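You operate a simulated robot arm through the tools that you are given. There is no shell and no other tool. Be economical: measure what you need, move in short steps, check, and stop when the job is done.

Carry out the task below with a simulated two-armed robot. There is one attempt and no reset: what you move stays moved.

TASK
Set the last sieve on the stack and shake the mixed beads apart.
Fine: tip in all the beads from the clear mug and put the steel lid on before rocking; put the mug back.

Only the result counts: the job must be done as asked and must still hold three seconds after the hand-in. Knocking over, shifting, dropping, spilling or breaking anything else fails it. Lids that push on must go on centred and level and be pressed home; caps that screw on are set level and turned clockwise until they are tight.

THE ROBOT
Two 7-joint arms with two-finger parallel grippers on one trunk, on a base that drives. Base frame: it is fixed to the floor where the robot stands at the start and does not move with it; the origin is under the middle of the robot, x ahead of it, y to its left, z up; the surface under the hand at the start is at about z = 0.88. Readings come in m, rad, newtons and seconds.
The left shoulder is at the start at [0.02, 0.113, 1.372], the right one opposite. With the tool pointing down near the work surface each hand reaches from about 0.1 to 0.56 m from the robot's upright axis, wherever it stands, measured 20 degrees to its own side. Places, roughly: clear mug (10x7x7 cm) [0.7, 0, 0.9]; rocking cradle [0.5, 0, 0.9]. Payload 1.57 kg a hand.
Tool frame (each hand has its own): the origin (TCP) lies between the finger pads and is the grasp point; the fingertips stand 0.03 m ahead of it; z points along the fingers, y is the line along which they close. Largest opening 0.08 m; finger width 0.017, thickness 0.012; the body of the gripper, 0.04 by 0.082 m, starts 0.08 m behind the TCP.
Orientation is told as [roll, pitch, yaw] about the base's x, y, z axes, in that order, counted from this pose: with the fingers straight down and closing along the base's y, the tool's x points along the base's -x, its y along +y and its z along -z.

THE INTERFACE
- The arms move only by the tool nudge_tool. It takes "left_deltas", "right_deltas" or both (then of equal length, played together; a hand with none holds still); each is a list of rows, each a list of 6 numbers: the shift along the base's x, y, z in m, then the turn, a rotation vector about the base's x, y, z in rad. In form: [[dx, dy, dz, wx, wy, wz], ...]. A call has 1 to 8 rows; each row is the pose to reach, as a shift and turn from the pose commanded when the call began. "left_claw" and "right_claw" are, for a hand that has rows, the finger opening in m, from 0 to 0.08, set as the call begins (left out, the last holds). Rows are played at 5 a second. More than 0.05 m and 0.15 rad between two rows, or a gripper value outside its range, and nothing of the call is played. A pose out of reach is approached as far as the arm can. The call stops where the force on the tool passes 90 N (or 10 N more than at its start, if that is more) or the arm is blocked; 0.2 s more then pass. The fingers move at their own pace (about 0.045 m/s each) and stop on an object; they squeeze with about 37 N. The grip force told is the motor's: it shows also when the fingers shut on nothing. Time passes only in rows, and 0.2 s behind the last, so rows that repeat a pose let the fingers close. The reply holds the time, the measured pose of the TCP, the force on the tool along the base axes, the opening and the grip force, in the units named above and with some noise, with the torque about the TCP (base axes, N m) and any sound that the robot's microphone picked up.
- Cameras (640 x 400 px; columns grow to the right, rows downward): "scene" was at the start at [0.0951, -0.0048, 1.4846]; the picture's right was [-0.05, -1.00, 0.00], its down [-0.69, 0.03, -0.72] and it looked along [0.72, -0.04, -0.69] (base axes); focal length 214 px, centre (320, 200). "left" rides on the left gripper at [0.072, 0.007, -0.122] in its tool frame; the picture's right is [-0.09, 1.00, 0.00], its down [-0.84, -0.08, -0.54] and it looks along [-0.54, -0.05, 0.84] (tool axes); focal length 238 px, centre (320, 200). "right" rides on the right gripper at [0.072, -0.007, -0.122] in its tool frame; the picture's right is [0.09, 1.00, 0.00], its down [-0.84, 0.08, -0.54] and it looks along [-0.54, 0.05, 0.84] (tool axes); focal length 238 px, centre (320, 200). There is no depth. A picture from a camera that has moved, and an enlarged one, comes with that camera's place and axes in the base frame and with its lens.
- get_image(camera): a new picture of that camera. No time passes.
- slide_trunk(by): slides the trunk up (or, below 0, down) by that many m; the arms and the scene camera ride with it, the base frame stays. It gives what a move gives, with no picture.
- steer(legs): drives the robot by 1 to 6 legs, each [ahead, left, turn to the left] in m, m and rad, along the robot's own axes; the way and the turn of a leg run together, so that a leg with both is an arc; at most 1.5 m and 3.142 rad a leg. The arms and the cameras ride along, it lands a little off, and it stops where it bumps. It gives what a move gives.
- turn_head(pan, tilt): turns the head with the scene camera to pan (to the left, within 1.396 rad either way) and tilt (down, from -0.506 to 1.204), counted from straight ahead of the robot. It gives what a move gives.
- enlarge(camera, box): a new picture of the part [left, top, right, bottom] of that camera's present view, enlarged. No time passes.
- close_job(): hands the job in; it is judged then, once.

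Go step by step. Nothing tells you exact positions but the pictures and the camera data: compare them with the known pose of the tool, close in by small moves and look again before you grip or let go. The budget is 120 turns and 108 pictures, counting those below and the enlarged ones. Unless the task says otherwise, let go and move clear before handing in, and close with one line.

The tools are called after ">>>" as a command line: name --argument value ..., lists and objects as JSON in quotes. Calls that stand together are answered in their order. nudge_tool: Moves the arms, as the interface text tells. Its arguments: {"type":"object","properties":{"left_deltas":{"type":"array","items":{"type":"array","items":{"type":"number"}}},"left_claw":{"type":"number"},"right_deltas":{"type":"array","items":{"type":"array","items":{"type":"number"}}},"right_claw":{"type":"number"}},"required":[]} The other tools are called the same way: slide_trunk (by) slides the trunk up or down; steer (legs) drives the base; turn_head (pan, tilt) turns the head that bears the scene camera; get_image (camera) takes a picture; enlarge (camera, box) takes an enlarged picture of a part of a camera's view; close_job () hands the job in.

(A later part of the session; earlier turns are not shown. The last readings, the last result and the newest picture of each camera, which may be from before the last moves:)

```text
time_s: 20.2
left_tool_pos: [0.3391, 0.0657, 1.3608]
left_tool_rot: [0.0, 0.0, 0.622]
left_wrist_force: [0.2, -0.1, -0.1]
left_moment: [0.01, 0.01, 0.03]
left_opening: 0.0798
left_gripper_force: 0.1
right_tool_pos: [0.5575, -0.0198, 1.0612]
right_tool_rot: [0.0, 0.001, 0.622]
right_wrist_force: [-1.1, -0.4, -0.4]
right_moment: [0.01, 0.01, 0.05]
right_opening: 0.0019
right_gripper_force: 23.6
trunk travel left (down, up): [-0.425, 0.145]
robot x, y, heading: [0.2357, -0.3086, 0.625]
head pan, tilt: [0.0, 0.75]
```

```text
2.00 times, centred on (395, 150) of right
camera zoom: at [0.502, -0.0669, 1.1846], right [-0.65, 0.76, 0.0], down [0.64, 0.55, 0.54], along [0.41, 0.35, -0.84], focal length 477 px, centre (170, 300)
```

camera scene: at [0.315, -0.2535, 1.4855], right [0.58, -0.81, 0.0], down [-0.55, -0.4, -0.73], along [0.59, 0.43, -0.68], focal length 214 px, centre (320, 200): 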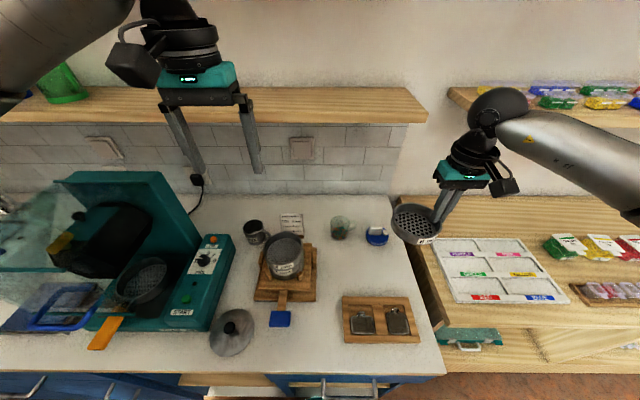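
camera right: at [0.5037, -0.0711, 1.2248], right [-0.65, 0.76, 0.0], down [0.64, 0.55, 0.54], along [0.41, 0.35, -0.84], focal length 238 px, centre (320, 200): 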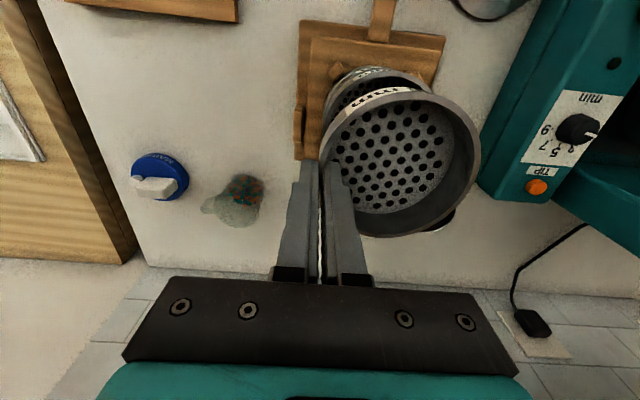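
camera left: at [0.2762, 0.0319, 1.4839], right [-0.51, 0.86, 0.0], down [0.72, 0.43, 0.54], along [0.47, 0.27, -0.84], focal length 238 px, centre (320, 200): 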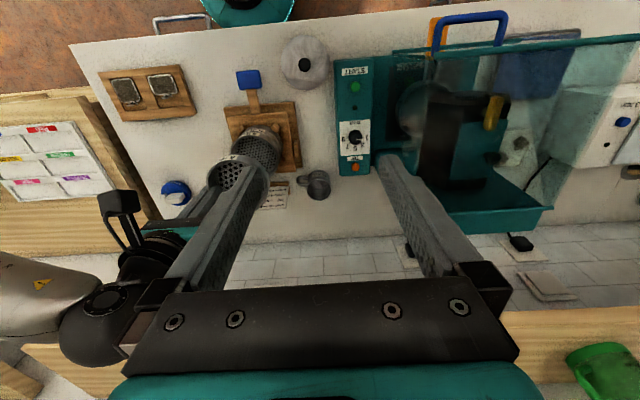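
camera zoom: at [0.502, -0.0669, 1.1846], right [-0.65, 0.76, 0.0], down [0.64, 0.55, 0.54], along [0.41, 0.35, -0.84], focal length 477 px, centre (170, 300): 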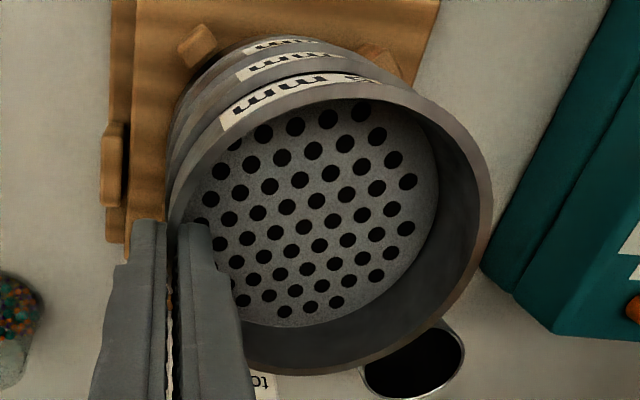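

It's almost touching and visually well aligned, so I'll go down in small steps to contact.

>>> nudge_tool --right_deltas '[[0, 0, -0.002, 0, 0, 0], [0, 0, -0.004, 0, 0, 0]]'

>>> nudge_tool --right_deltas '[[0, 0, -0.002, 0, 0, 0]]'

>>> nudge_tool --right_deltas '[[0, 0, -0.002, 0, 0, 0]]'

>>> enlarge --camera "scene" --box '[264, 215, 320, 275]'

```text
time_s: 20.8
left_tool_pos: [0.3399, 0.0656, 1.3627]
left_tool_rot: [0.0, 0.0, 0.624]
left_wrist_force: [-0.3, 0.0, -0.3]
left_moment: [0.0, 0.0, -0.02]
left_opening: 0.08
left_gripper_force: 0.1
right_tool_pos: [0.5546, -0.0204, 1.0606]
right_tool_rot: [0.001, -0.002, 0.622]
right_wrist_force: [-1.8, -2.7, 7.0]
right_moment: [0.0, 0.15, 0.11]
right_opening: 0.0021
right_gripper_force: 23.9
trunk travel left (down, up): [-0.425, 0.145]
robot x, y, heading: [0.2354, -0.3055, 0.616]
head pan, tilt: [0.0, 0.75]
```

```text
time_s: 21.2
left_tool_pos: [0.3388, 0.0653, 1.3614]
left_tool_rot: [0.0, -0.002, 0.622]
left_wrist_force: [-0.8, 0.3, -0.3]
left_moment: [0.02, -0.02, 0.01]
left_opening: 0.0801
left_gripper_force: 0.1
right_tool_pos: [0.5559, -0.0212, 1.0594]
right_tool_rot: [0.0, -0.002, 0.62]
right_wrist_force: [-2.7, -7.2, 17.7]
right_moment: [-0.2, 0.41, 0.16]
right_opening: 0.0019
right_gripper_force: 23.6
trunk travel left (down, up): [-0.425, 0.145]
robot x, y, heading: [0.2367, -0.3045, 0.62]
head pan, tilt: [0.0, 0.75]
```

```text
time_s: 21.6
left_tool_pos: [0.3394, 0.0656, 1.3626]
left_tool_rot: [0.001, -0.001, 0.623]
left_wrist_force: [-0.5, -0.2, 0.5]
left_moment: [-0.03, -0.01, -0.01]
left_opening: 0.0801
left_gripper_force: 0.1
right_tool_pos: [0.5559, -0.0211, 1.0579]
right_tool_rot: [0.002, -0.006, 0.623]
right_wrist_force: [-0.6, -2.1, 22.3]
right_moment: [0.09, 0.11, 0.13]
right_opening: 0.0024
right_gripper_force: 24.2
trunk travel left (down, up): [-0.425, 0.145]
robot x, y, heading: [0.2393, -0.3049, 0.621]
head pan, tilt: [0.0, 0.75]
```

```text
6.67 times, centred on (292, 245) of scene
camera zoom: at [0.3139, -0.2552, 1.4858], right [0.58, -0.81, 0.0], down [-0.55, -0.4, -0.73], along [0.6, 0.43, -0.68], focal length 1430 px, centre (507, -100)
```

zoom: 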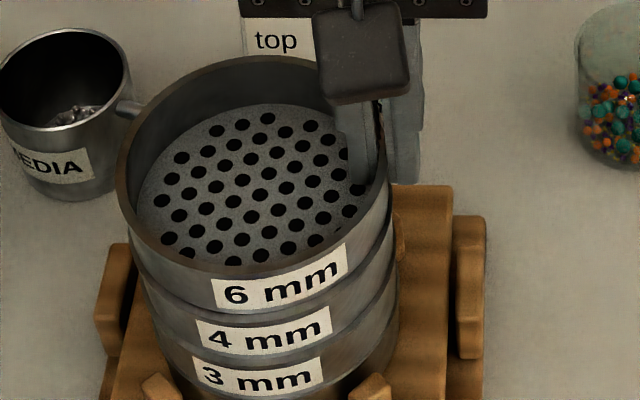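

Contact is at about 22 N with the side loads gone, and the pitch between labels is even. I'll open the fingers slightly in place and check the seat.

>>> nudge_tool --right_deltas '[[0, 0, 0.001, 0, 0, 0], [0, 0, 0.001, 0, 0, 0]]' --right_claw 0.03

>>> nudge_tool --right_deltas '[[0, 0, 0.02, 0, 0, 0], [0, 0, 0.06, 0, 0, 0], [0, 0, 0.1, 0, 0, 0], [0.02, -0.03, 0.12, 0, 0, 0], [0.045, -0.065, 0.12, 0, 0, 0]]'

>>> enlarge --camera "scene" --box '[264, 215, 320, 275]'

>>> enlarge --camera "left" --box '[210, 90, 310, 180]'

>>> get_image --camera "right"

```text
time_s: 22.2
left_tool_pos: [0.3397, 0.0666, 1.3622]
left_tool_rot: [-0.001, 0.0, 0.624]
left_wrist_force: [1.1, -0.6, -0.4]
left_moment: [-0.01, 0.01, 0.0]
left_opening: 0.08
left_gripper_force: 0.0
right_tool_pos: [0.5561, -0.0199, 1.0554]
right_tool_rot: [-0.001, 0.002, 0.618]
right_wrist_force: [-0.3, 0.2, 1.4]
right_moment: [-0.04, 0.02, 0.01]
right_opening: 0.0299
right_gripper_force: 0.0
trunk travel left (down, up): [-0.425, 0.145]
robot x, y, heading: [0.2357, -0.3026, 0.627]
head pan, tilt: [0.0, 0.75]
```

```text
time_s: 23.4
left_tool_pos: [0.3412, 0.0654, 1.3625]
left_tool_rot: [0.0, 0.001, 0.622]
left_wrist_force: [-0.7, 0.1, -0.6]
left_moment: [0.01, 0.02, 0.0]
left_opening: 0.0799
left_gripper_force: 0.1
right_tool_pos: [0.6035, -0.0892, 1.1756]
right_tool_rot: [0.002, -0.001, 0.62]
right_wrist_force: [-0.4, 0.1, -0.6]
right_moment: [0.01, 0.01, 0.01]
right_opening: 0.03
right_gripper_force: 0.0
trunk travel left (down, up): [-0.425, 0.145]
robot x, y, heading: [0.2361, -0.3077, 0.621]
head pan, tilt: [0.0, 0.75]
```

```text
6.67 times, centred on (292, 245) of scene
camera zoom: at [0.3156, -0.2546, 1.4855], right [0.58, -0.81, 0.0], down [-0.55, -0.4, -0.73], along [0.59, 0.43, -0.68], focal length 1430 px, centre (507, -100)
```

zoom: 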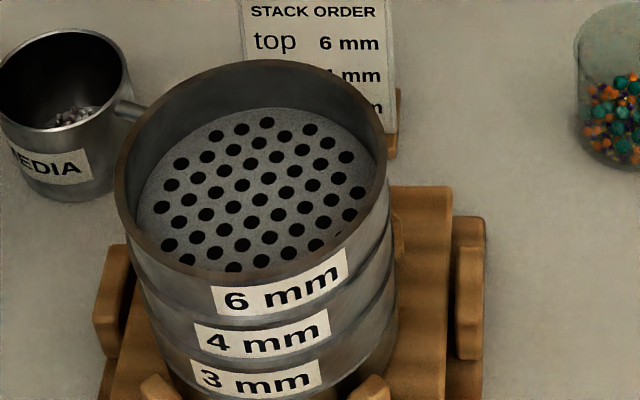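

```text
4.44 times, centred on (260, 135) of left
camera zoom: at [0.2776, 0.0297, 1.4844], right [-0.51, 0.86, 0.0], down [0.73, 0.42, 0.54], along [0.47, 0.27, -0.84], focal length 1059 px, centre (587, 489)
```

zoom: 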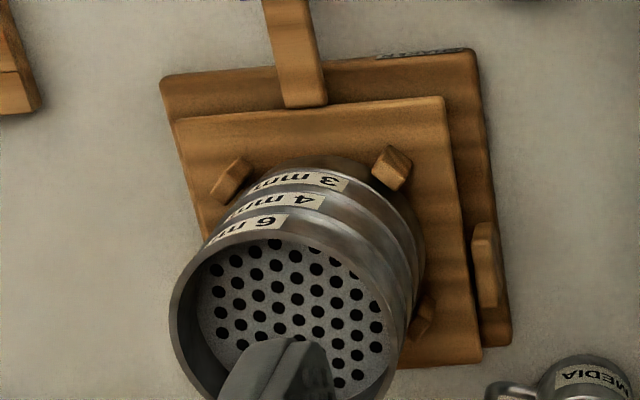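

```text
63 pictures are left
camera right: at [0.5484, -0.1366, 1.2984], right [-0.65, 0.76, 0.0], down [0.64, 0.55, 0.54], along [0.41, 0.36, -0.84], focal length 238 px, centre (320, 200)
```

right: 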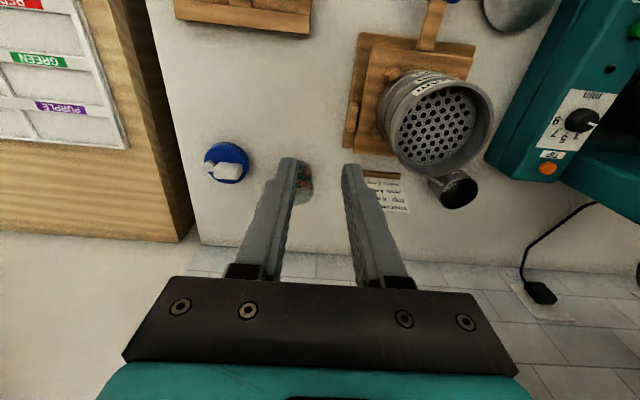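

The 6 mm sieve is seated evenly. Before touching the mug I'll rehearse in the air the wrist motion for a side grasp, with the fingers tilted forward 60°.

>>> nudge_tool --right_deltas '[[0.005, -0.005, 0.01, 0.0868, -0.1211, 0], [0.01, -0.01, 0.02, 0.1736, -0.2422, 0], [0.015, -0.015, 0.02, 0.2604, -0.3633, 0], [0.02, -0.02, 0.02, 0.3472, -0.4844, 0], [0.025, -0.025, 0.02, 0.434, -0.6055, 0], [0.03, -0.03, 0.02, 0.5208, -0.7266, 0], [0.03, -0.03, 0.02, 0.6076, -0.8477, 0]]' --right_claw 0.08

>>> get_image --camera "scene"

>>> get_image --camera "right"

```text
time_s: 25.0
left_tool_pos: [0.3398, 0.0677, 1.3613]
left_tool_rot: [0.0, 0.0, 0.625]
left_wrist_force: [-0.7, 0.0, -0.4]
left_moment: [-0.01, 0.02, 0.02]
left_opening: 0.0801
left_gripper_force: 0.0
right_tool_pos: [0.6323, -0.1147, 1.1966]
right_tool_rot: [0.004, -1.044, 0.616]
right_wrist_force: [0.9, -0.1, 0.4]
right_moment: [-0.01, -0.01, 0.01]
right_opening: 0.08
right_gripper_force: 0.0
trunk travel left (down, up): [-0.425, 0.145]
robot x, y, heading: [0.2381, -0.3066, 0.62]
head pan, tilt: [0.0, 0.75]
```

```text
62 pictures are left
camera scene: at [0.3151, -0.2536, 1.4855], right [0.58, -0.81, 0.0], down [-0.55, -0.4, -0.73], along [0.59, 0.43, -0.68], focal length 214 px, centre (320, 200)
```

scene: 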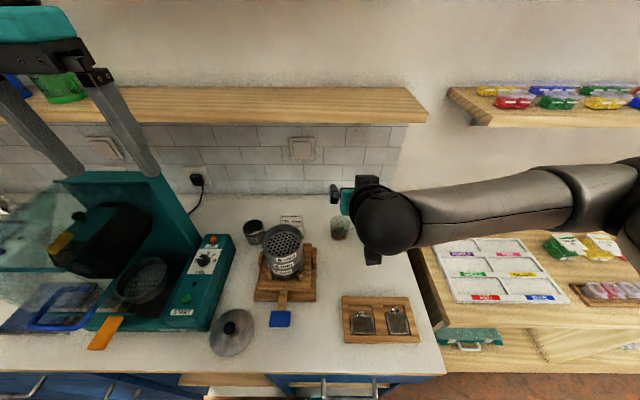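

```text
61 pictures are left
camera right: at [0.5205, -0.203, 1.1956], right [-0.62, 0.78, -0.08], down [-0.08, 0.03, 1.0], along [0.78, 0.62, 0.04], focal length 238 px, centre (320, 200)
```

right: 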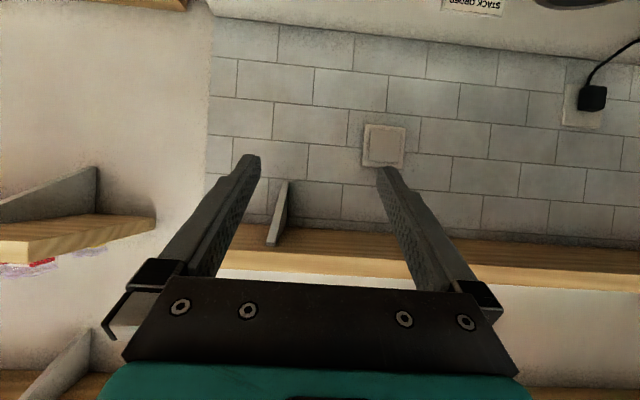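

The tilted pose works. Next I'll rehearse levelling the hand over the stack and rolling it as for the pour, still empty and higher up.

>>> nudge_tool --right_deltas '[[-0.025, 0.031, 0, 0.0757, -0.1057, 0], [-0.051, 0.062, 0, 0.1515, -0.2113, 0], [-0.076, 0.092, 0, 0.2272, -0.317, 0], [-0.1016, 0.1233, -0.02, 0.303, -0.4227, 0], [-0.1016, 0.1233, -0.05, 0.303, -0.4227, 0]]'

>>> nudge_tool --right_deltas '[[0, 0, 0, -0.1219, -0.0874, 0], [0, 0, 0, -0.2438, -0.1748, 0], [0, 0, 0, -0.3658, -0.2622, 0], [0, 0, 0, -0.4877, -0.3496, 0], [0, 0, 0, -0.6096, -0.437, 0], [0, 0, 0, -0.7315, -0.5243, 0], [0, 0, 0, -0.8534, -0.6117, 0], [0, 0, 0, -0.9754, -0.6991, 0]]'

>>> nudge_tool --right_deltas '[[0, 0, 0, -0.1219, -0.0874, 0], [0, 0, 0, -0.2438, -0.1748, 0], [0, 0, 0, -0.3658, -0.2622, 0], [0, 0, 0, -0.4877, -0.3496, 0], [0, 0, 0, -0.6096, -0.437, 0], [0, 0, 0, -0.7315, -0.5243, 0], [0, 0, 0, -0.8534, -0.6117, 0], [0, 0, 0, -0.9754, -0.6991, 0]]'

>>> get_image --camera "scene"

```text
time_s: 26.2
left_tool_pos: [0.3401, 0.0678, 1.3619]
left_tool_rot: [0.001, 0.001, 0.623]
left_wrist_force: [-0.2, 0.7, 0.1]
left_moment: [0.03, 0.05, 0.01]
left_opening: 0.08
left_gripper_force: 0.1
right_tool_pos: [0.5307, 0.0068, 1.1436]
right_tool_rot: [0.416, -1.564, 0.209]
right_wrist_force: [0.2, -0.3, 0.5]
right_moment: [0.0, 0.0, -0.01]
right_opening: 0.0801
right_gripper_force: 0.1
trunk travel left (down, up): [-0.425, 0.145]
robot x, y, heading: [0.2399, -0.3067, 0.625]
head pan, tilt: [0.0, 0.75]
```

```text
time_s: 28.0
left_tool_pos: [0.3416, 0.0682, 1.3615]
left_tool_rot: [0.001, 0.0, 0.624]
left_wrist_force: [0.6, -0.1, -0.1]
left_moment: [0.03, 0.02, 0.0]
left_opening: 0.08
left_gripper_force: 0.2
right_tool_pos: [0.5302, 0.0066, 1.1465]
right_tool_rot: [-1.565, -0.369, 2.184]
right_wrist_force: [-0.4, -0.5, 0.0]
right_moment: [-0.01, -0.02, -0.02]
right_opening: 0.0799
right_gripper_force: 0.0
trunk travel left (down, up): [-0.425, 0.145]
robot x, y, heading: [0.2361, -0.3069, 0.617]
head pan, tilt: [0.0, 0.75]
```

```text
time_s: 29.8
left_tool_pos: [0.34, 0.0663, 1.3609]
left_tool_rot: [0.0, 0.002, 0.622]
left_wrist_force: [-0.7, 0.6, 0.0]
left_moment: [0.01, 0.01, -0.03]
left_opening: 0.0799
left_gripper_force: 0.0
right_tool_pos: [0.5302, 0.0075, 1.1461]
right_tool_rot: [-1.579, 0.83, 2.181]
right_wrist_force: [0.3, 0.2, 0.2]
right_moment: [-0.01, -0.01, -0.01]
right_opening: 0.0802
right_gripper_force: 0.1
trunk travel left (down, up): [-0.425, 0.145]
robot x, y, heading: [0.2352, -0.3077, 0.617]
head pan, tilt: [0.0, 0.75]
```

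```text
60 pictures are left
camera scene: at [0.3152, -0.2536, 1.4855], right [0.58, -0.81, 0.0], down [-0.55, -0.4, -0.73], along [0.59, 0.43, -0.68], focal length 214 px, centre (320, 200)
```

scene: 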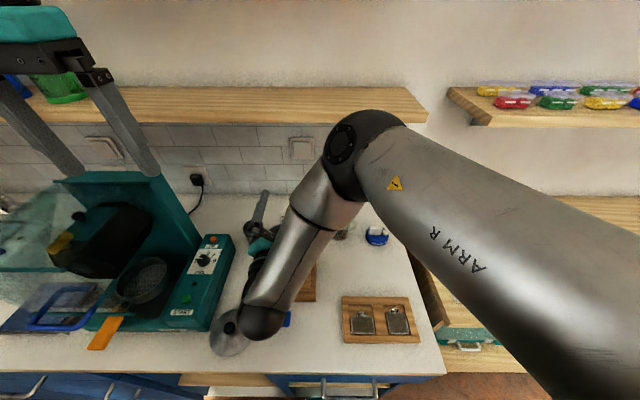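

The full pour roll is reachable. The mug's handle points right, so gripping it with the hand coming from the right, camera side up, is better. I'll test that pose in the air: turn to point left and finish the roll.

>>> nudge_tool --right_deltas '[[0.005, -0.007, 0.01, 0, 0, 0.148], [0.01, -0.014, 0.02, 0, 0, 0.296], [0.015, -0.02, 0.03, 0, 0, 0.444], [0.02, -0.028, 0.04, 0, 0, 0.592], [0.025, -0.035, 0.05, 0, 0, 0.74], [0.03, -0.042, 0.05, 0, 0, 0.888], [0.035, -0.048, 0.05, 0, 0, 1.036], [0.04, -0.055, 0.05, 0, 0, 1.184]]'

>>> nudge_tool --right_deltas '[[0.005, -0.007, 0, 0, 0, 0.148], [0.01, -0.014, 0, 0, 0, 0.296]]'

>>> get_image --camera "scene"

```text
time_s: 31.6
left_tool_pos: [0.3412, 0.0671, 1.362]
left_tool_rot: [0.0, -0.001, 0.623]
left_wrist_force: [-0.1, -0.4, -0.5]
left_moment: [-0.02, -0.01, 0.01]
left_opening: 0.0797
left_gripper_force: 0.0
right_tool_pos: [0.5149, -0.0035, 1.2367]
right_tool_rot: [-1.532, 0.83, 2.594]
right_wrist_force: [-0.1, 0.0, 0.5]
right_moment: [0.01, 0.0, -0.01]
right_opening: 0.0799
right_gripper_force: 0.1
right hand out of reach, approached as far as the arm can: row 1, 2, 3, 4, 5, 6, 7, 8
trunk travel left (down, up): [-0.425, 0.145]
robot x, y, heading: [0.2378, -0.3063, 0.626]
head pan, tilt: [0.0, 0.75]
```

```text
time_s: 32.2
left_tool_pos: [0.3405, 0.0677, 1.3613]
left_tool_rot: [0.0, 0.0, 0.623]
left_wrist_force: [0.5, -0.4, -0.8]
left_moment: [0.03, -0.02, 0.03]
left_opening: 0.0801
left_gripper_force: 0.1
right_tool_pos: [0.515, -0.0044, 1.2361]
right_tool_rot: [-1.533, 0.828, 2.594]
right_wrist_force: [0.7, 0.8, 1.0]
right_moment: [0.0, -0.03, -0.03]
right_opening: 0.0801
right_gripper_force: 0.0
right hand out of reach, approached as far as the arm can: row 1, 2
trunk travel left (down, up): [-0.425, 0.145]
robot x, y, heading: [0.2336, -0.3087, 0.619]
head pan, tilt: [0.0, 0.75]
```

```text
59 pictures are left
camera scene: at [0.3151, -0.2536, 1.4855], right [0.58, -0.81, 0.0], down [-0.55, -0.4, -0.73], along [0.59, 0.43, -0.68], focal length 214 px, centre (320, 200)
```

scene: 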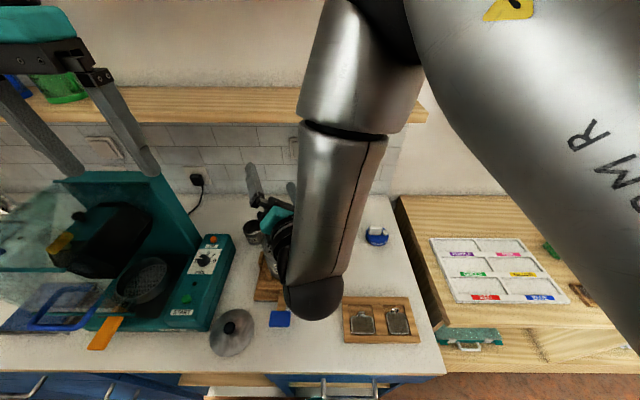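

Pointing left with the camera on top hits a joint limit. A better plan is the hand from the right with the camera below and a moderate tilt, rolling the other way for the pour. I'll unwind the wrist first.

>>> nudge_tool --right_deltas '[[0, 0, 0, 0, 0, -0.14], [0, 0, 0, 0, 0, -0.28], [0, 0, 0, 0, 0, -0.41]]'

>>> enlarge --camera "scene" --box '[320, 205, 400, 255]'

```text
time_s: 33.0
left_tool_pos: [0.34, 0.067, 1.3612]
left_tool_rot: [-0.001, 0.001, 0.623]
left_wrist_force: [0.2, 0.2, 0.1]
left_moment: [0.0, -0.01, -0.05]
left_opening: 0.08
left_gripper_force: 0.0
right_tool_pos: [0.5137, -0.0028, 1.2339]
right_tool_rot: [-1.533, 0.828, 2.181]
right_wrist_force: [0.1, 0.7, 0.1]
right_moment: [0.0, -0.01, -0.01]
right_opening: 0.0801
right_gripper_force: 0.0
trunk travel left (down, up): [-0.425, 0.145]
robot x, y, heading: [0.2385, -0.3078, 0.626]
head pan, tilt: [0.0, 0.75]
```

```text
8.00 times, centred on (360, 230) of scene
camera zoom: at [0.3151, -0.2532, 1.4855], right [0.58, -0.81, 0.0], down [-0.55, -0.4, -0.73], along [0.59, 0.43, -0.68], focal length 1716 px, centre (0, -40)
```

zoom: 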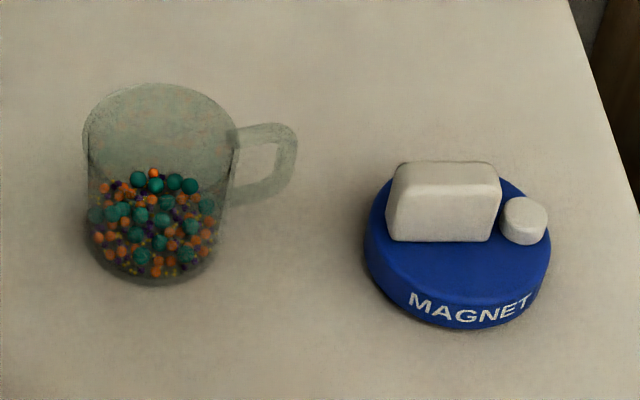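

Measured: mug at about (0.735, -0.034) with its rim near z = 0.95 and the handle to the right. The magnet is just beyond the handle, about 4 cm tall. I'll unwind the roll, then swing the hand to point left.

>>> nudge_tool --right_deltas '[[0, 0, 0, 0.1219, 0.0874, 0], [0, 0, 0, 0.2438, 0.1748, 0], [0, 0, 0, 0.3658, 0.2622, 0], [0, 0, 0, 0.4877, 0.3496, 0], [0, 0, 0, 0.6096, 0.437, 0], [0, 0, 0, 0.7315, 0.5243, 0], [0, 0, 0, 0.8534, 0.6117, 0], [0, 0, 0, 0.9754, 0.6991, 0]]'

>>> nudge_tool --right_deltas '[[0, 0, 0, 0.1219, 0.0874, 0], [0, 0, 0, 0.2438, 0.1748, 0], [0, 0, 0, 0.3658, 0.2622, 0], [0, 0, 0, 0.4877, 0.3496, 0], [0, 0, 0, 0.6096, 0.437, 0], [0, 0, 0, 0.7315, 0.5243, 0], [0, 0, 0, 0.8534, 0.6117, 0], [0, 0, 0, 0.9754, 0.6991, 0]]'

>>> nudge_tool --right_deltas '[[0.005, -0.005, 0, 0, 0, 0.148], [0.01, -0.01, 0, 0, 0, 0.296], [0.015, -0.015, 0, 0, 0, 0.444], [0.02, -0.02, 0, 0, 0, 0.592], [0.025, -0.025, 0, 0, 0, 0.74], [0.03, -0.03, 0, 0, 0, 0.888], [0.035, -0.035, 0, 0, 0, 1.036], [0.04, -0.04, 0, 0, 0, 1.184]]'

>>> nudge_tool --right_deltas '[[0, 0, 0, 0, 0, 0.148], [0, 0, 0, 0, 0, 0.296], [0, 0, 0, 0, 0, 0.444], [0, 0, 0, 0, 0, 0.474]]'

>>> get_image --camera "scene"

```text
time_s: 34.8
left_tool_pos: [0.3402, 0.0665, 1.3623]
left_tool_rot: [0.0, 0.0, 0.623]
left_wrist_force: [-0.1, 0.5, 0.5]
left_moment: [0.0, -0.02, 0.01]
left_opening: 0.0802
left_gripper_force: 0.1
right_tool_pos: [0.5135, -0.0031, 1.2342]
right_tool_rot: [-1.525, -0.376, 2.188]
right_wrist_force: [-0.6, 0.7, 0.0]
right_moment: [0.01, -0.03, 0.02]
right_opening: 0.0799
right_gripper_force: 0.0
trunk travel left (down, up): [-0.425, 0.145]
robot x, y, heading: [0.2367, -0.3011, 0.619]
head pan, tilt: [0.0, 0.75]
```

```text
time_s: 36.6
left_tool_pos: [0.341, 0.0677, 1.3619]
left_tool_rot: [0.0, 0.0, 0.624]
left_wrist_force: [-0.2, -0.7, -0.1]
left_moment: [0.01, -0.01, 0.02]
left_opening: 0.0799
left_gripper_force: 0.1
right_tool_pos: [0.5137, -0.0036, 1.234]
right_tool_rot: [0.645, -1.565, 0.022]
right_wrist_force: [-0.5, -0.7, 0.0]
right_moment: [-0.01, 0.0, -0.01]
right_opening: 0.08
right_gripper_force: 0.0
trunk travel left (down, up): [-0.425, 0.145]
robot x, y, heading: [0.2324, -0.3067, 0.623]
head pan, tilt: [0.0, 0.75]
```

```text
time_s: 38.4
left_tool_pos: [0.3396, 0.0666, 1.3616]
left_tool_rot: [0.0, 0.0, 0.624]
left_wrist_force: [0.4, 0.5, -0.7]
left_moment: [0.03, 0.01, -0.02]
left_opening: 0.08
left_gripper_force: 0.2
right_tool_pos: [0.5149, -0.0112, 1.2467]
right_tool_rot: [0.189, -1.558, 0.809]
right_wrist_force: [-0.4, 0.5, 0.5]
right_moment: [0.02, -0.02, 0.03]
right_opening: 0.0801
right_gripper_force: 0.0
right hand out of reach, approached as far as the arm can: row 2, 3, 4, 5, 6, 7, 8
trunk travel left (down, up): [-0.425, 0.145]
robot x, y, heading: [0.2379, -0.3066, 0.62]
head pan, tilt: [0.0, 0.75]
```

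```text
time_s: 39.4
left_tool_pos: [0.3408, 0.0667, 1.363]
left_tool_rot: [0.0, 0.0, 0.623]
left_wrist_force: [-1.3, -0.3, -0.2]
left_moment: [0.01, -0.01, 0.0]
left_opening: 0.0799
left_gripper_force: 0.1
right_tool_pos: [0.5137, -0.011, 1.2456]
right_tool_rot: [0.145, -1.557, 0.854]
right_wrist_force: [-0.5, -0.7, 0.4]
right_moment: [0.07, -0.01, -0.01]
right_opening: 0.0801
right_gripper_force: 0.1
right hand out of reach, approached as far as the arm can: row 1, 2, 3, 4
trunk travel left (down, up): [-0.425, 0.145]
robot x, y, heading: [0.2335, -0.308, 0.625]
head pan, tilt: [0.0, 0.75]
```

```text
57 pictures are left
camera scene: at [0.3151, -0.2536, 1.4855], right [0.58, -0.81, 0.0], down [-0.55, -0.4, -0.73], along [0.59, 0.43, -0.68], focal length 214 px, centre (320, 200)
```

scene: 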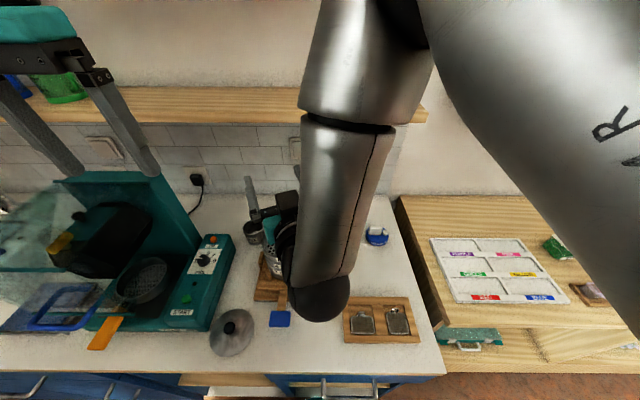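

Pointing far left isn't reachable for this arm. Instead I'll take the mug with a moderate 35° lean pointing forward-right, so the fingers clear the handle and the hand passes above the stack. Rehearsing that pose above the mug.

>>> nudge_tool --right_deltas '[[0, 0, 0, -0.1153, 0.0742, 0], [0, 0, 0, -0.2306, 0.1484, 0], [0, 0, 0, -0.3459, 0.2226, 0], [0, 0, 0, -0.4612, 0.2968, 0], [0, 0, 0, -0.5765, 0.371, 0], [0, 0, 0, -0.6918, 0.4452, 0], [0, 0, 0, -0.807, 0.519, 0]]'

>>> nudge_tool --right_deltas '[[0.02, -0.01, 0, 0, 0, -0.145], [0.04, -0.02, 0, 0, 0, -0.29], [0.06, -0.03, 0, 0, 0, -0.435], [0.08, -0.04, 0, 0, 0, -0.58], [0.1, -0.04, 0, 0, 0, -0.725], [0.12, -0.05, 0, 0, 0, -0.87], [0.14, -0.05, 0, 0, 0, -1.015], [0.16, -0.05, 0, 0, 0, -1.162]]'

>>> get_image --camera "scene"

>>> get_image --camera "right"

```text
time_s: 41.0
left_tool_pos: [0.3411, 0.0677, 1.3616]
left_tool_rot: [0.002, 0.001, 0.625]
left_wrist_force: [-0.2, -0.6, -0.7]
left_moment: [0.02, -0.01, 0.0]
left_opening: 0.08
left_gripper_force: 0.1
right_tool_pos: [0.5144, -0.0131, 1.2464]
right_tool_rot: [0.003, -0.599, 0.999]
right_wrist_force: [0.1, -1.2, 0.0]
right_moment: [0.01, 0.03, -0.02]
right_opening: 0.0801
right_gripper_force: 0.1
trunk travel left (down, up): [-0.425, 0.145]
robot x, y, heading: [0.2348, -0.3064, 0.62]
head pan, tilt: [0.0, 0.75]
```

```text
time_s: 42.8
left_tool_pos: [0.3403, 0.0675, 1.3627]
left_tool_rot: [0.0, 0.0, 0.623]
left_wrist_force: [0.3, -1.3, -0.1]
left_moment: [0.01, 0.02, 0.02]
left_opening: 0.08
left_gripper_force: 0.2
right_tool_pos: [0.6771, -0.0627, 1.2457]
right_tool_rot: [0.002, -0.599, -0.167]
right_wrist_force: [-0.3, -0.5, 0.0]
right_moment: [0.01, 0.01, 0.01]
right_opening: 0.0801
right_gripper_force: 0.1
trunk travel left (down, up): [-0.425, 0.145]
robot x, y, heading: [0.2383, -0.3086, 0.621]
head pan, tilt: [0.0, 0.75]
```

```text
56 pictures are left
camera scene: at [0.3155, -0.2536, 1.4855], right [0.58, -0.81, 0.0], down [-0.55, -0.4, -0.73], along [0.59, 0.43, -0.68], focal length 214 px, centre (320, 200)
```

scene: 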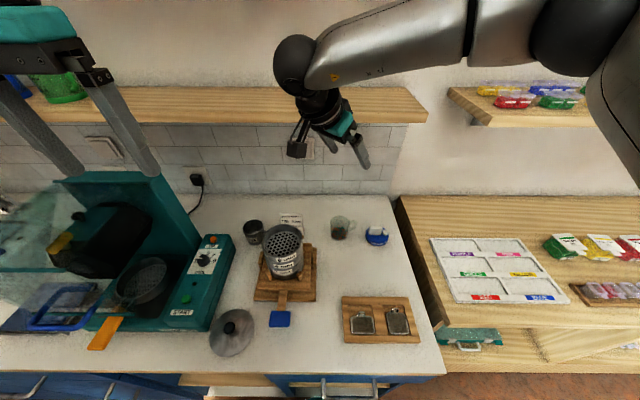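

```text
55 pictures are left
camera right: at [0.5491, -0.0482, 1.3071], right [0.09, 0.99, -0.05], down [0.39, 0.01, 0.92], along [0.92, -0.1, -0.39], focal length 238 px, centre (320, 200)
```

right: 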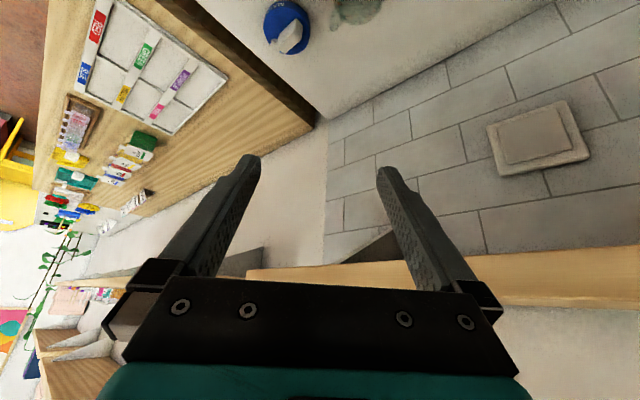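

That pose is reachable. I'll come down to a point 10 cm short of the mug along the tool axis and look.

>>> nudge_tool --right_deltas '[[0.0, 0.007, -0.04, 0, 0, 0], [0.0, 0.014, -0.08, 0, 0, 0], [0.001, 0.02, -0.12, 0, 0, 0], [0.001, 0.026, -0.16, 0, 0, 0], [0.002, 0.032, -0.2, 0, 0, 0], [0.002, 0.038, -0.24, 0, 0, 0]]'

>>> get_image --camera "right"

>>> enlarge --camera "scene" --box '[260, 180, 400, 270]'

```text
time_s: 44.2
left_tool_pos: [0.3397, 0.0664, 1.3615]
left_tool_rot: [0.0, 0.001, 0.623]
left_wrist_force: [-1.1, 0.2, 0.0]
left_moment: [-0.03, -0.04, 0.01]
left_opening: 0.0798
left_gripper_force: 0.1
right_tool_pos: [0.6764, -0.0241, 1.0047]
right_tool_rot: [0.003, -0.601, -0.166]
right_wrist_force: [-0.3, 1.1, -0.3]
right_moment: [0.02, -0.02, 0.01]
right_opening: 0.0797
right_gripper_force: 0.0
trunk travel left (down, up): [-0.425, 0.145]
robot x, y, heading: [0.2407, -0.3062, 0.625]
head pan, tilt: [0.0, 0.75]
```

```text
54 pictures are left
camera right: at [0.5481, -0.0097, 1.065], right [0.09, 0.99, -0.05], down [0.39, 0.01, 0.92], along [0.92, -0.1, -0.39], focal length 238 px, centre (320, 200)
```

right: 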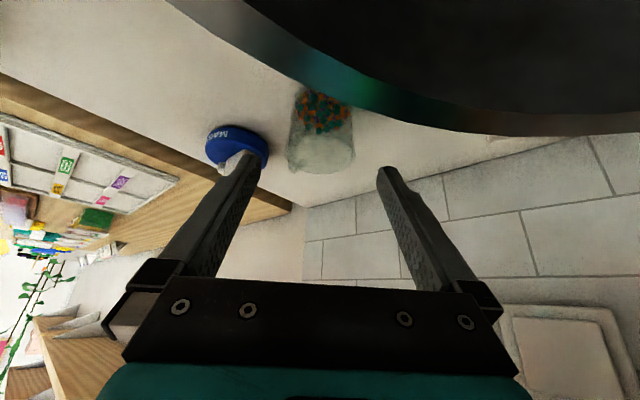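

```text
4.44 times, centred on (330, 225) of scene
camera zoom: at [0.3149, -0.2531, 1.4855], right [0.58, -0.81, 0.0], down [-0.55, -0.4, -0.73], along [0.59, 0.43, -0.68], focal length 953 px, centre (276, 89)
```

zoom: 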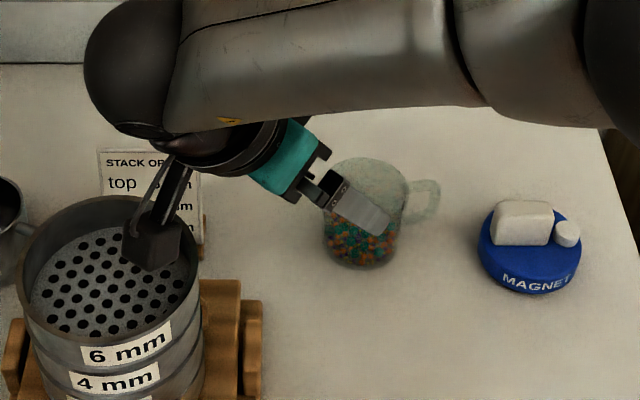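

The wrist camera body hangs close over the sieve, so I must not advance along the tool axis. I'll rise, move horizontally until I'm over the mug, and check before a vertical descent.

>>> nudge_tool --right_deltas '[[0, 0, 0.04, 0, 0, 0], [0.027, -0.004, 0.045, 0, 0, 0], [0.056, -0.0085, 0.045, 0, 0, 0], [0.056, -0.0085, 0.045, 0, 0, 0]]'

>>> get_image --camera "right"

>>> enlarge --camera "scene" --box '[290, 180, 400, 260]'

```text
time_s: 45.2
left_tool_pos: [0.3401, 0.0668, 1.3609]
left_tool_rot: [0.001, 0.001, 0.623]
left_wrist_force: [-0.5, -0.2, -0.4]
left_moment: [0.02, 0.01, 0.05]
left_opening: 0.0797
left_gripper_force: 0.1
right_tool_pos: [0.7338, -0.0346, 1.0548]
right_tool_rot: [0.001, -0.6, -0.163]
right_wrist_force: [-0.5, -0.6, 0.7]
right_moment: [0.02, 0.01, 0.0]
right_opening: 0.0801
right_gripper_force: 0.2
trunk travel left (down, up): [-0.425, 0.145]
robot x, y, heading: [0.2395, -0.309, 0.621]
head pan, tilt: [0.0, 0.75]
```

```text
52 pictures are left
camera right: at [0.6066, -0.0203, 1.1144], right [0.09, 0.99, -0.05], down [0.39, 0.01, 0.92], along [0.92, -0.1, -0.39], focal length 238 px, centre (320, 200)
```

right: 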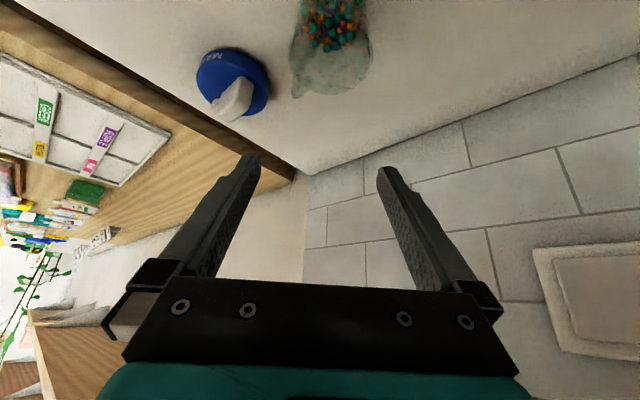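

```text
5.00 times, centred on (345, 220) of scene
camera zoom: at [0.315, -0.2536, 1.4855], right [0.58, -0.81, 0.0], down [-0.55, -0.4, -0.73], along [0.59, 0.43, -0.68], focal length 1072 px, centre (195, 100)
```

zoom: 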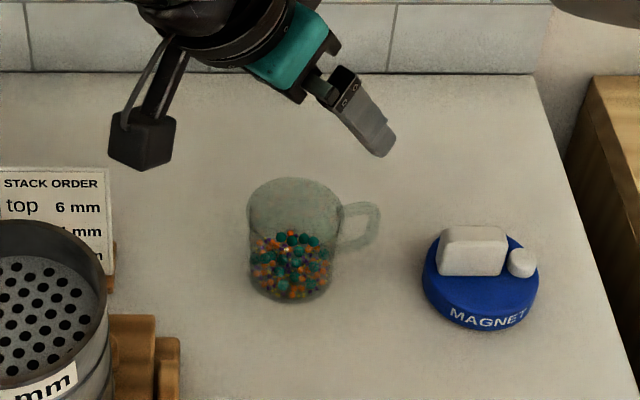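

The mug sits at about (0.733, -0.032), centred between the fingers to within 3 mm. I'll correct slightly and come down until the fingertips are just at rim height to verify.

>>> nudge_tool --right_deltas '[[-0.003, 0.002, -0.035, 0, 0, 0], [-0.006, 0.0035, -0.07, 0, 0, 0], [-0.006, 0.0035, -0.085, 0, 0, 0], [-0.006, 0.0035, -0.085, 0, 0, 0]]'

>>> enlarge --camera "scene" --box '[310, 190, 390, 250]'

>>> get_image --camera "left"

```text
time_s: 46.2
left_tool_pos: [0.3401, 0.0661, 1.3622]
left_tool_rot: [0.0, -0.001, 0.624]
left_wrist_force: [-0.4, 0.0, -0.4]
left_moment: [-0.03, -0.03, 0.01]
left_opening: 0.0799
left_gripper_force: 0.0
right_tool_pos: [0.7269, -0.0305, 0.9701]
right_tool_rot: [0.002, -0.601, -0.164]
right_wrist_force: [-0.5, -0.5, 0.3]
right_moment: [-0.04, 0.03, -0.01]
right_opening: 0.08
right_gripper_force: 0.1
trunk travel left (down, up): [-0.425, 0.145]
robot x, y, heading: [0.2365, -0.3055, 0.622]
head pan, tilt: [0.0, 0.75]
```

```text
6.67 times, centred on (350, 220) of scene
camera zoom: at [0.3152, -0.2537, 1.4855], right [0.58, -0.81, 0.0], down [-0.55, -0.4, -0.73], along [0.59, 0.43, -0.68], focal length 1430 px, centre (120, 67)
```

zoom: 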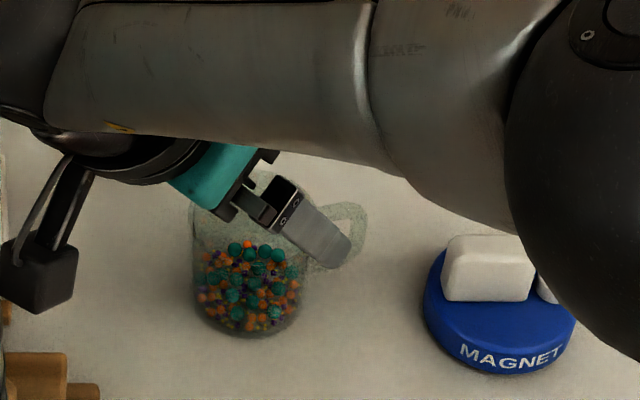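

```text
49 pictures are left
camera left: at [0.2771, 0.0306, 1.4842], right [-0.51, 0.86, 0.0], down [0.72, 0.43, 0.54], along [0.47, 0.27, -0.84], focal length 238 px, centre (320, 200)
```

left: 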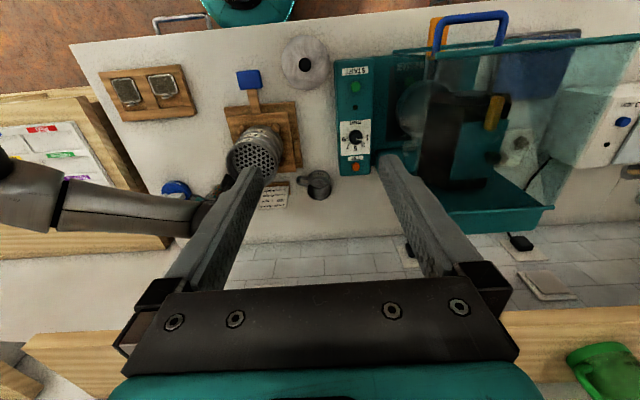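

The fingers straddle the mug properly, but the forearm looks low near the magnet. I'll check the full view before going lower.

>>> get_image --camera "scene"

>>> get_image --camera "right"

>>> enlarge --camera "left" --box '[0, 100, 260, 260]'

```text
48 pictures are left
camera scene: at [0.3152, -0.2537, 1.4855], right [0.58, -0.81, 0.0], down [-0.55, -0.4, -0.73], along [0.59, 0.43, -0.68], focal length 214 px, centre (320, 200)
```

scene: 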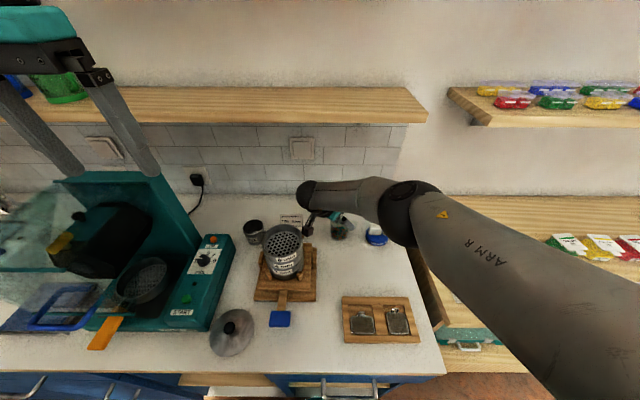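

```text
47 pictures are left
camera right: at [0.5994, -0.0162, 1.0308], right [0.09, 0.99, -0.05], down [0.39, 0.01, 0.92], along [0.92, -0.1, -0.39], focal length 238 px, centre (320, 200)
```

right: 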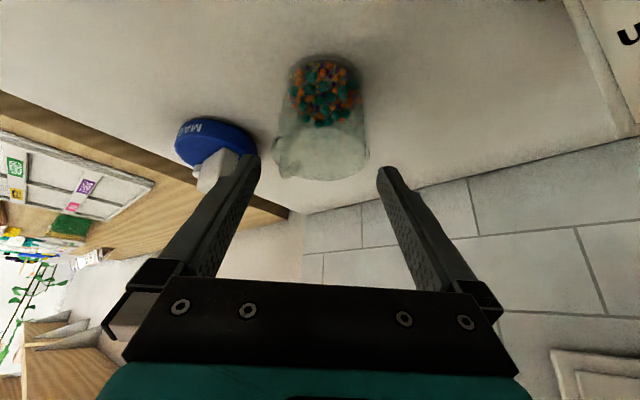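

```text
2.46 times, centred on (130, 180) of left
camera zoom: at [0.2771, 0.0306, 1.4842], right [-0.51, 0.86, 0.0], down [0.72, 0.43, 0.54], along [0.47, 0.27, -0.84], focal length 587 px, centre (788, 249)
```

zoom: 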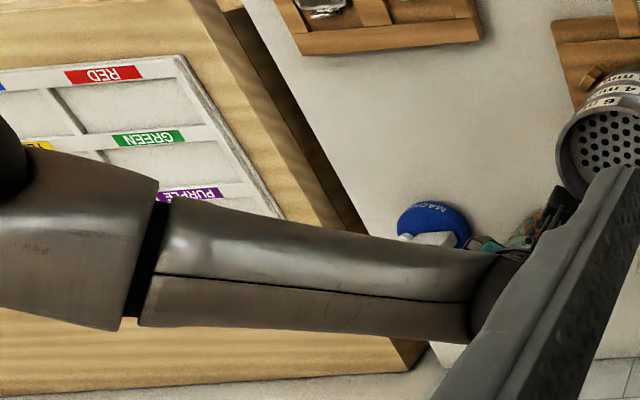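

The forearm is well up (elbow near z = 1.25), so there's no conflict, and the mug is centred between the fingers. Going down the last 4 cm.

>>> nudge_tool --right_deltas '[[0, 0, -0.015, 0, 0, 0], [0, 0, -0.03, 0, 0, 0], [0, 0, -0.04, 0, 0, 0], [0, 0, -0.04, 0, 0, 0]]'

>>> get_image --camera "right"

>>> enlarge --camera "scene" --box '[290, 195, 380, 255]'

```text
time_s: 47.2
left_tool_pos: [0.3411, 0.067, 1.3617]
left_tool_rot: [-0.001, -0.001, 0.623]
left_wrist_force: [0.2, -0.3, -1.0]
left_moment: [0.03, 0.01, -0.02]
left_opening: 0.0802
left_gripper_force: 0.0
right_tool_pos: [0.725, -0.0369, 0.9286]
right_tool_rot: [0.003, -0.598, -0.163]
right_wrist_force: [-0.9, -0.5, 0.4]
right_moment: [-0.02, -0.04, 0.01]
right_opening: 0.0802
right_gripper_force: 0.0
right hand out of reach, approached as far as the arm can: row 3, 4
trunk travel left (down, up): [-0.425, 0.145]
robot x, y, heading: [0.2363, -0.31, 0.625]
head pan, tilt: [0.0, 0.75]
```

```text
45 pictures are left
camera right: at [0.5965, -0.0216, 0.9895], right [0.09, 0.99, -0.05], down [0.39, 0.01, 0.92], along [0.92, -0.1, -0.39], focal length 238 px, centre (320, 200)
```

right: 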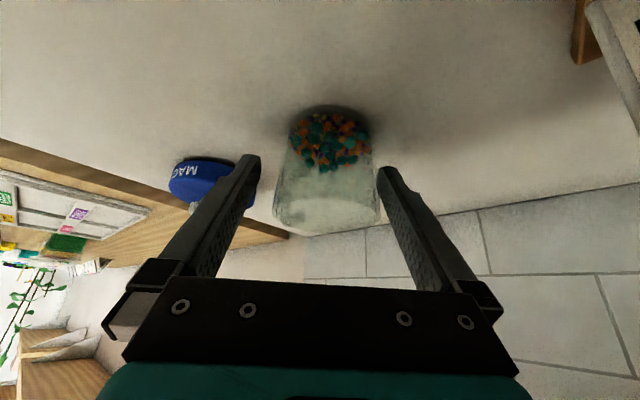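

```text
6.67 times, centred on (335, 225) of scene
camera zoom: at [0.3148, -0.2534, 1.4855], right [0.58, -0.81, 0.0], down [-0.55, -0.4, -0.73], along [0.59, 0.43, -0.68], focal length 1430 px, centre (220, 33)
```

zoom: 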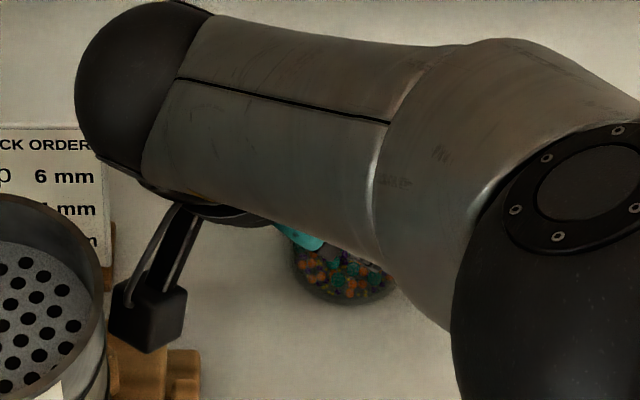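

The arm ran out of reach at the bottom and drifted 5 mm sideways. I'll back up, lower the trunk for more reach, and re-centre.

>>> nudge_tool --right_deltas '[[0, 0.004, 0.03, 0, 0, 0], [0.002, 0.006, 0.07, 0, 0, 0], [0.002, 0.006, 0.115, 0, 0, 0]]'

>>> slide_trunk --by -0.08

>>> get_image --camera "right"

```text
time_s: 48.0
left_tool_pos: [0.3406, 0.0663, 1.3615]
left_tool_rot: [0.0, -0.001, 0.623]
left_wrist_force: [0.8, 0.7, -0.4]
left_moment: [0.01, -0.02, 0.01]
left_opening: 0.0798
left_gripper_force: 0.1
right_tool_pos: [0.7255, -0.0311, 1.0441]
right_tool_rot: [0.002, -0.599, -0.166]
right_wrist_force: [0.8, -0.6, -0.2]
right_moment: [0.01, 0.0, 0.01]
right_opening: 0.0801
right_gripper_force: 0.1
trunk travel left (down, up): [-0.425, 0.145]
robot x, y, heading: [0.2389, -0.3065, 0.623]
head pan, tilt: [0.0, 0.75]
```

```text
time_s: 49.1
left_tool_pos: [0.3399, 0.068, 1.2823]
left_tool_rot: [-0.001, 0.0, 0.622]
left_wrist_force: [0.3, 0.8, -0.2]
left_moment: [-0.03, -0.01, 0.0]
left_opening: 0.0802
left_gripper_force: 0.0
right_tool_pos: [0.7265, -0.0309, 0.9642]
right_tool_rot: [0.002, -0.6, -0.163]
right_wrist_force: [0.3, 0.5, -0.7]
right_moment: [0.01, 0.0, -0.01]
right_opening: 0.0799
right_gripper_force: 0.0
trunk travel left (down, up): [-0.345, 0.225]
robot x, y, heading: [0.2335, -0.307, 0.62]
head pan, tilt: [0.0, 0.75]
```

```text
43 pictures are left
camera right: at [0.5988, -0.0162, 1.0244], right [0.09, 0.99, -0.05], down [0.39, 0.01, 0.92], along [0.92, -0.1, -0.39], focal length 238 px, centre (320, 200)
```

right: 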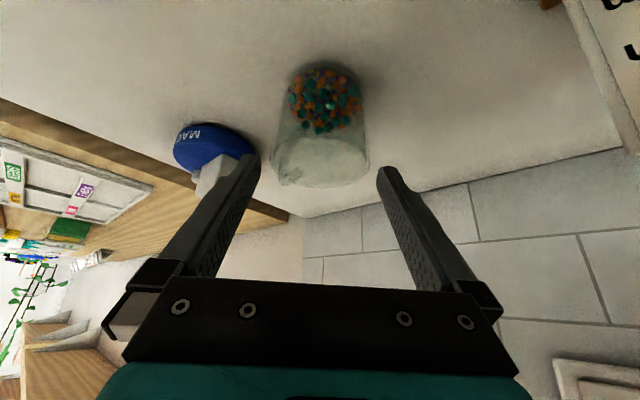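

Well centred again. Descending to the grasp height.

>>> nudge_tool --right_deltas '[[0, 0.001, -0.012, 0, 0, 0], [0, 0.001, -0.024, 0, 0, 0], [0, 0.001, -0.034, 0, 0, 0], [0, 0.001, -0.034, 0, 0, 0]]'

>>> get_image --camera "right"

```text
time_s: 50.1
left_tool_pos: [0.341, 0.0671, 1.2813]
left_tool_rot: [-0.001, -0.001, 0.624]
left_wrist_force: [-1.1, 0.9, -0.1]
left_moment: [-0.02, -0.02, 0.0]
left_opening: 0.08
left_gripper_force: 0.0
right_tool_pos: [0.7263, -0.0304, 0.9287]
right_tool_rot: [0.002, -0.601, -0.164]
right_wrist_force: [0.2, -0.3, 0.1]
right_moment: [-0.02, -0.02, 0.0]
right_opening: 0.0798
right_gripper_force: 0.0
trunk travel left (down, up): [-0.345, 0.225]
robot x, y, heading: [0.2382, -0.3064, 0.62]
head pan, tilt: [0.0, 0.75]
```

```text
42 pictures are left
camera right: at [0.5995, -0.0148, 0.9898], right [0.09, 0.99, -0.05], down [0.39, 0.01, 0.92], along [0.92, -0.1, -0.39], focal length 238 px, centre (320, 200)
```

right: 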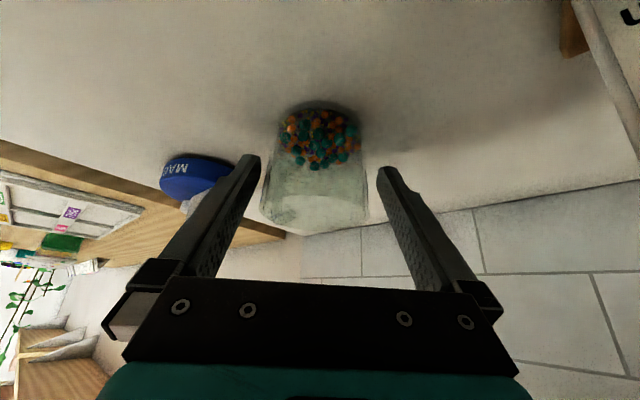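

The mug is centred with the handle outside the fingers. Closing now.

>>> nudge_tool --right_deltas '[[0, 0, 0, 0, 0, 0], [0, 0, 0, 0, 0, 0], [0, 0, 0, 0, 0, 0]]' --right_claw 0.0

>>> nudge_tool --right_deltas '[[0, 0, 0.01, 0, 0, 0], [0, 0, 0.03, 0, 0, 0]]'

>>> get_image --camera "right"

```text
time_s: 50.9
left_tool_pos: [0.3397, 0.0668, 1.2824]
left_tool_rot: [0.0, 0.001, 0.623]
left_wrist_force: [0.2, 0.3, 0.5]
left_moment: [0.01, 0.0, 0.01]
left_opening: 0.0803
left_gripper_force: 0.0
right_tool_pos: [0.7266, -0.0291, 0.9288]
right_tool_rot: [0.001, -0.599, -0.163]
right_wrist_force: [0.2, 0.5, 0.8]
right_moment: [0.0, 0.0, 0.04]
right_opening: 0.0621
right_gripper_force: 30.5
trunk travel left (down, up): [-0.345, 0.225]
robot x, y, heading: [0.2383, -0.3064, 0.621]
head pan, tilt: [0.0, 0.75]
```

```text
time_s: 51.5
left_tool_pos: [0.3399, 0.0665, 1.2825]
left_tool_rot: [0.0, -0.001, 0.623]
left_wrist_force: [-0.5, 0.3, 0.3]
left_moment: [-0.02, -0.01, 0.03]
left_opening: 0.0801
left_gripper_force: 0.1
right_tool_pos: [0.7267, -0.0298, 0.959]
right_tool_rot: [0.004, -0.597, -0.166]
right_wrist_force: [-0.3, -0.5, -0.6]
right_moment: [0.02, 0.0, 0.05]
right_opening: 0.0619
right_gripper_force: 36.9
trunk travel left (down, up): [-0.345, 0.225]
robot x, y, heading: [0.2378, -0.3077, 0.62]
head pan, tilt: [0.0, 0.75]
```

```text
41 pictures are left
camera right: at [0.5992, -0.0155, 1.02], right [0.09, 0.99, -0.05], down [0.39, 0.01, 0.92], along [0.92, -0.1, -0.39], focal length 238 px, centre (320, 200)
```

right: 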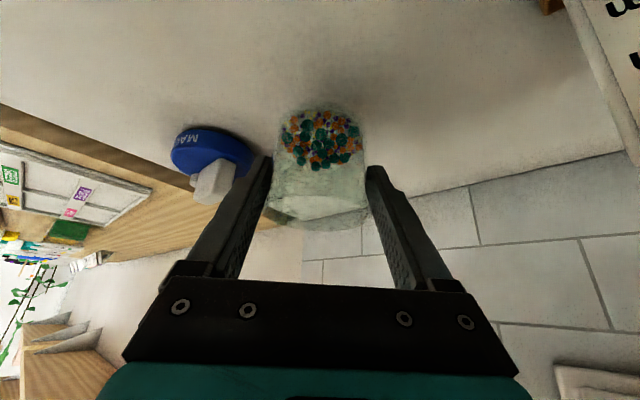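

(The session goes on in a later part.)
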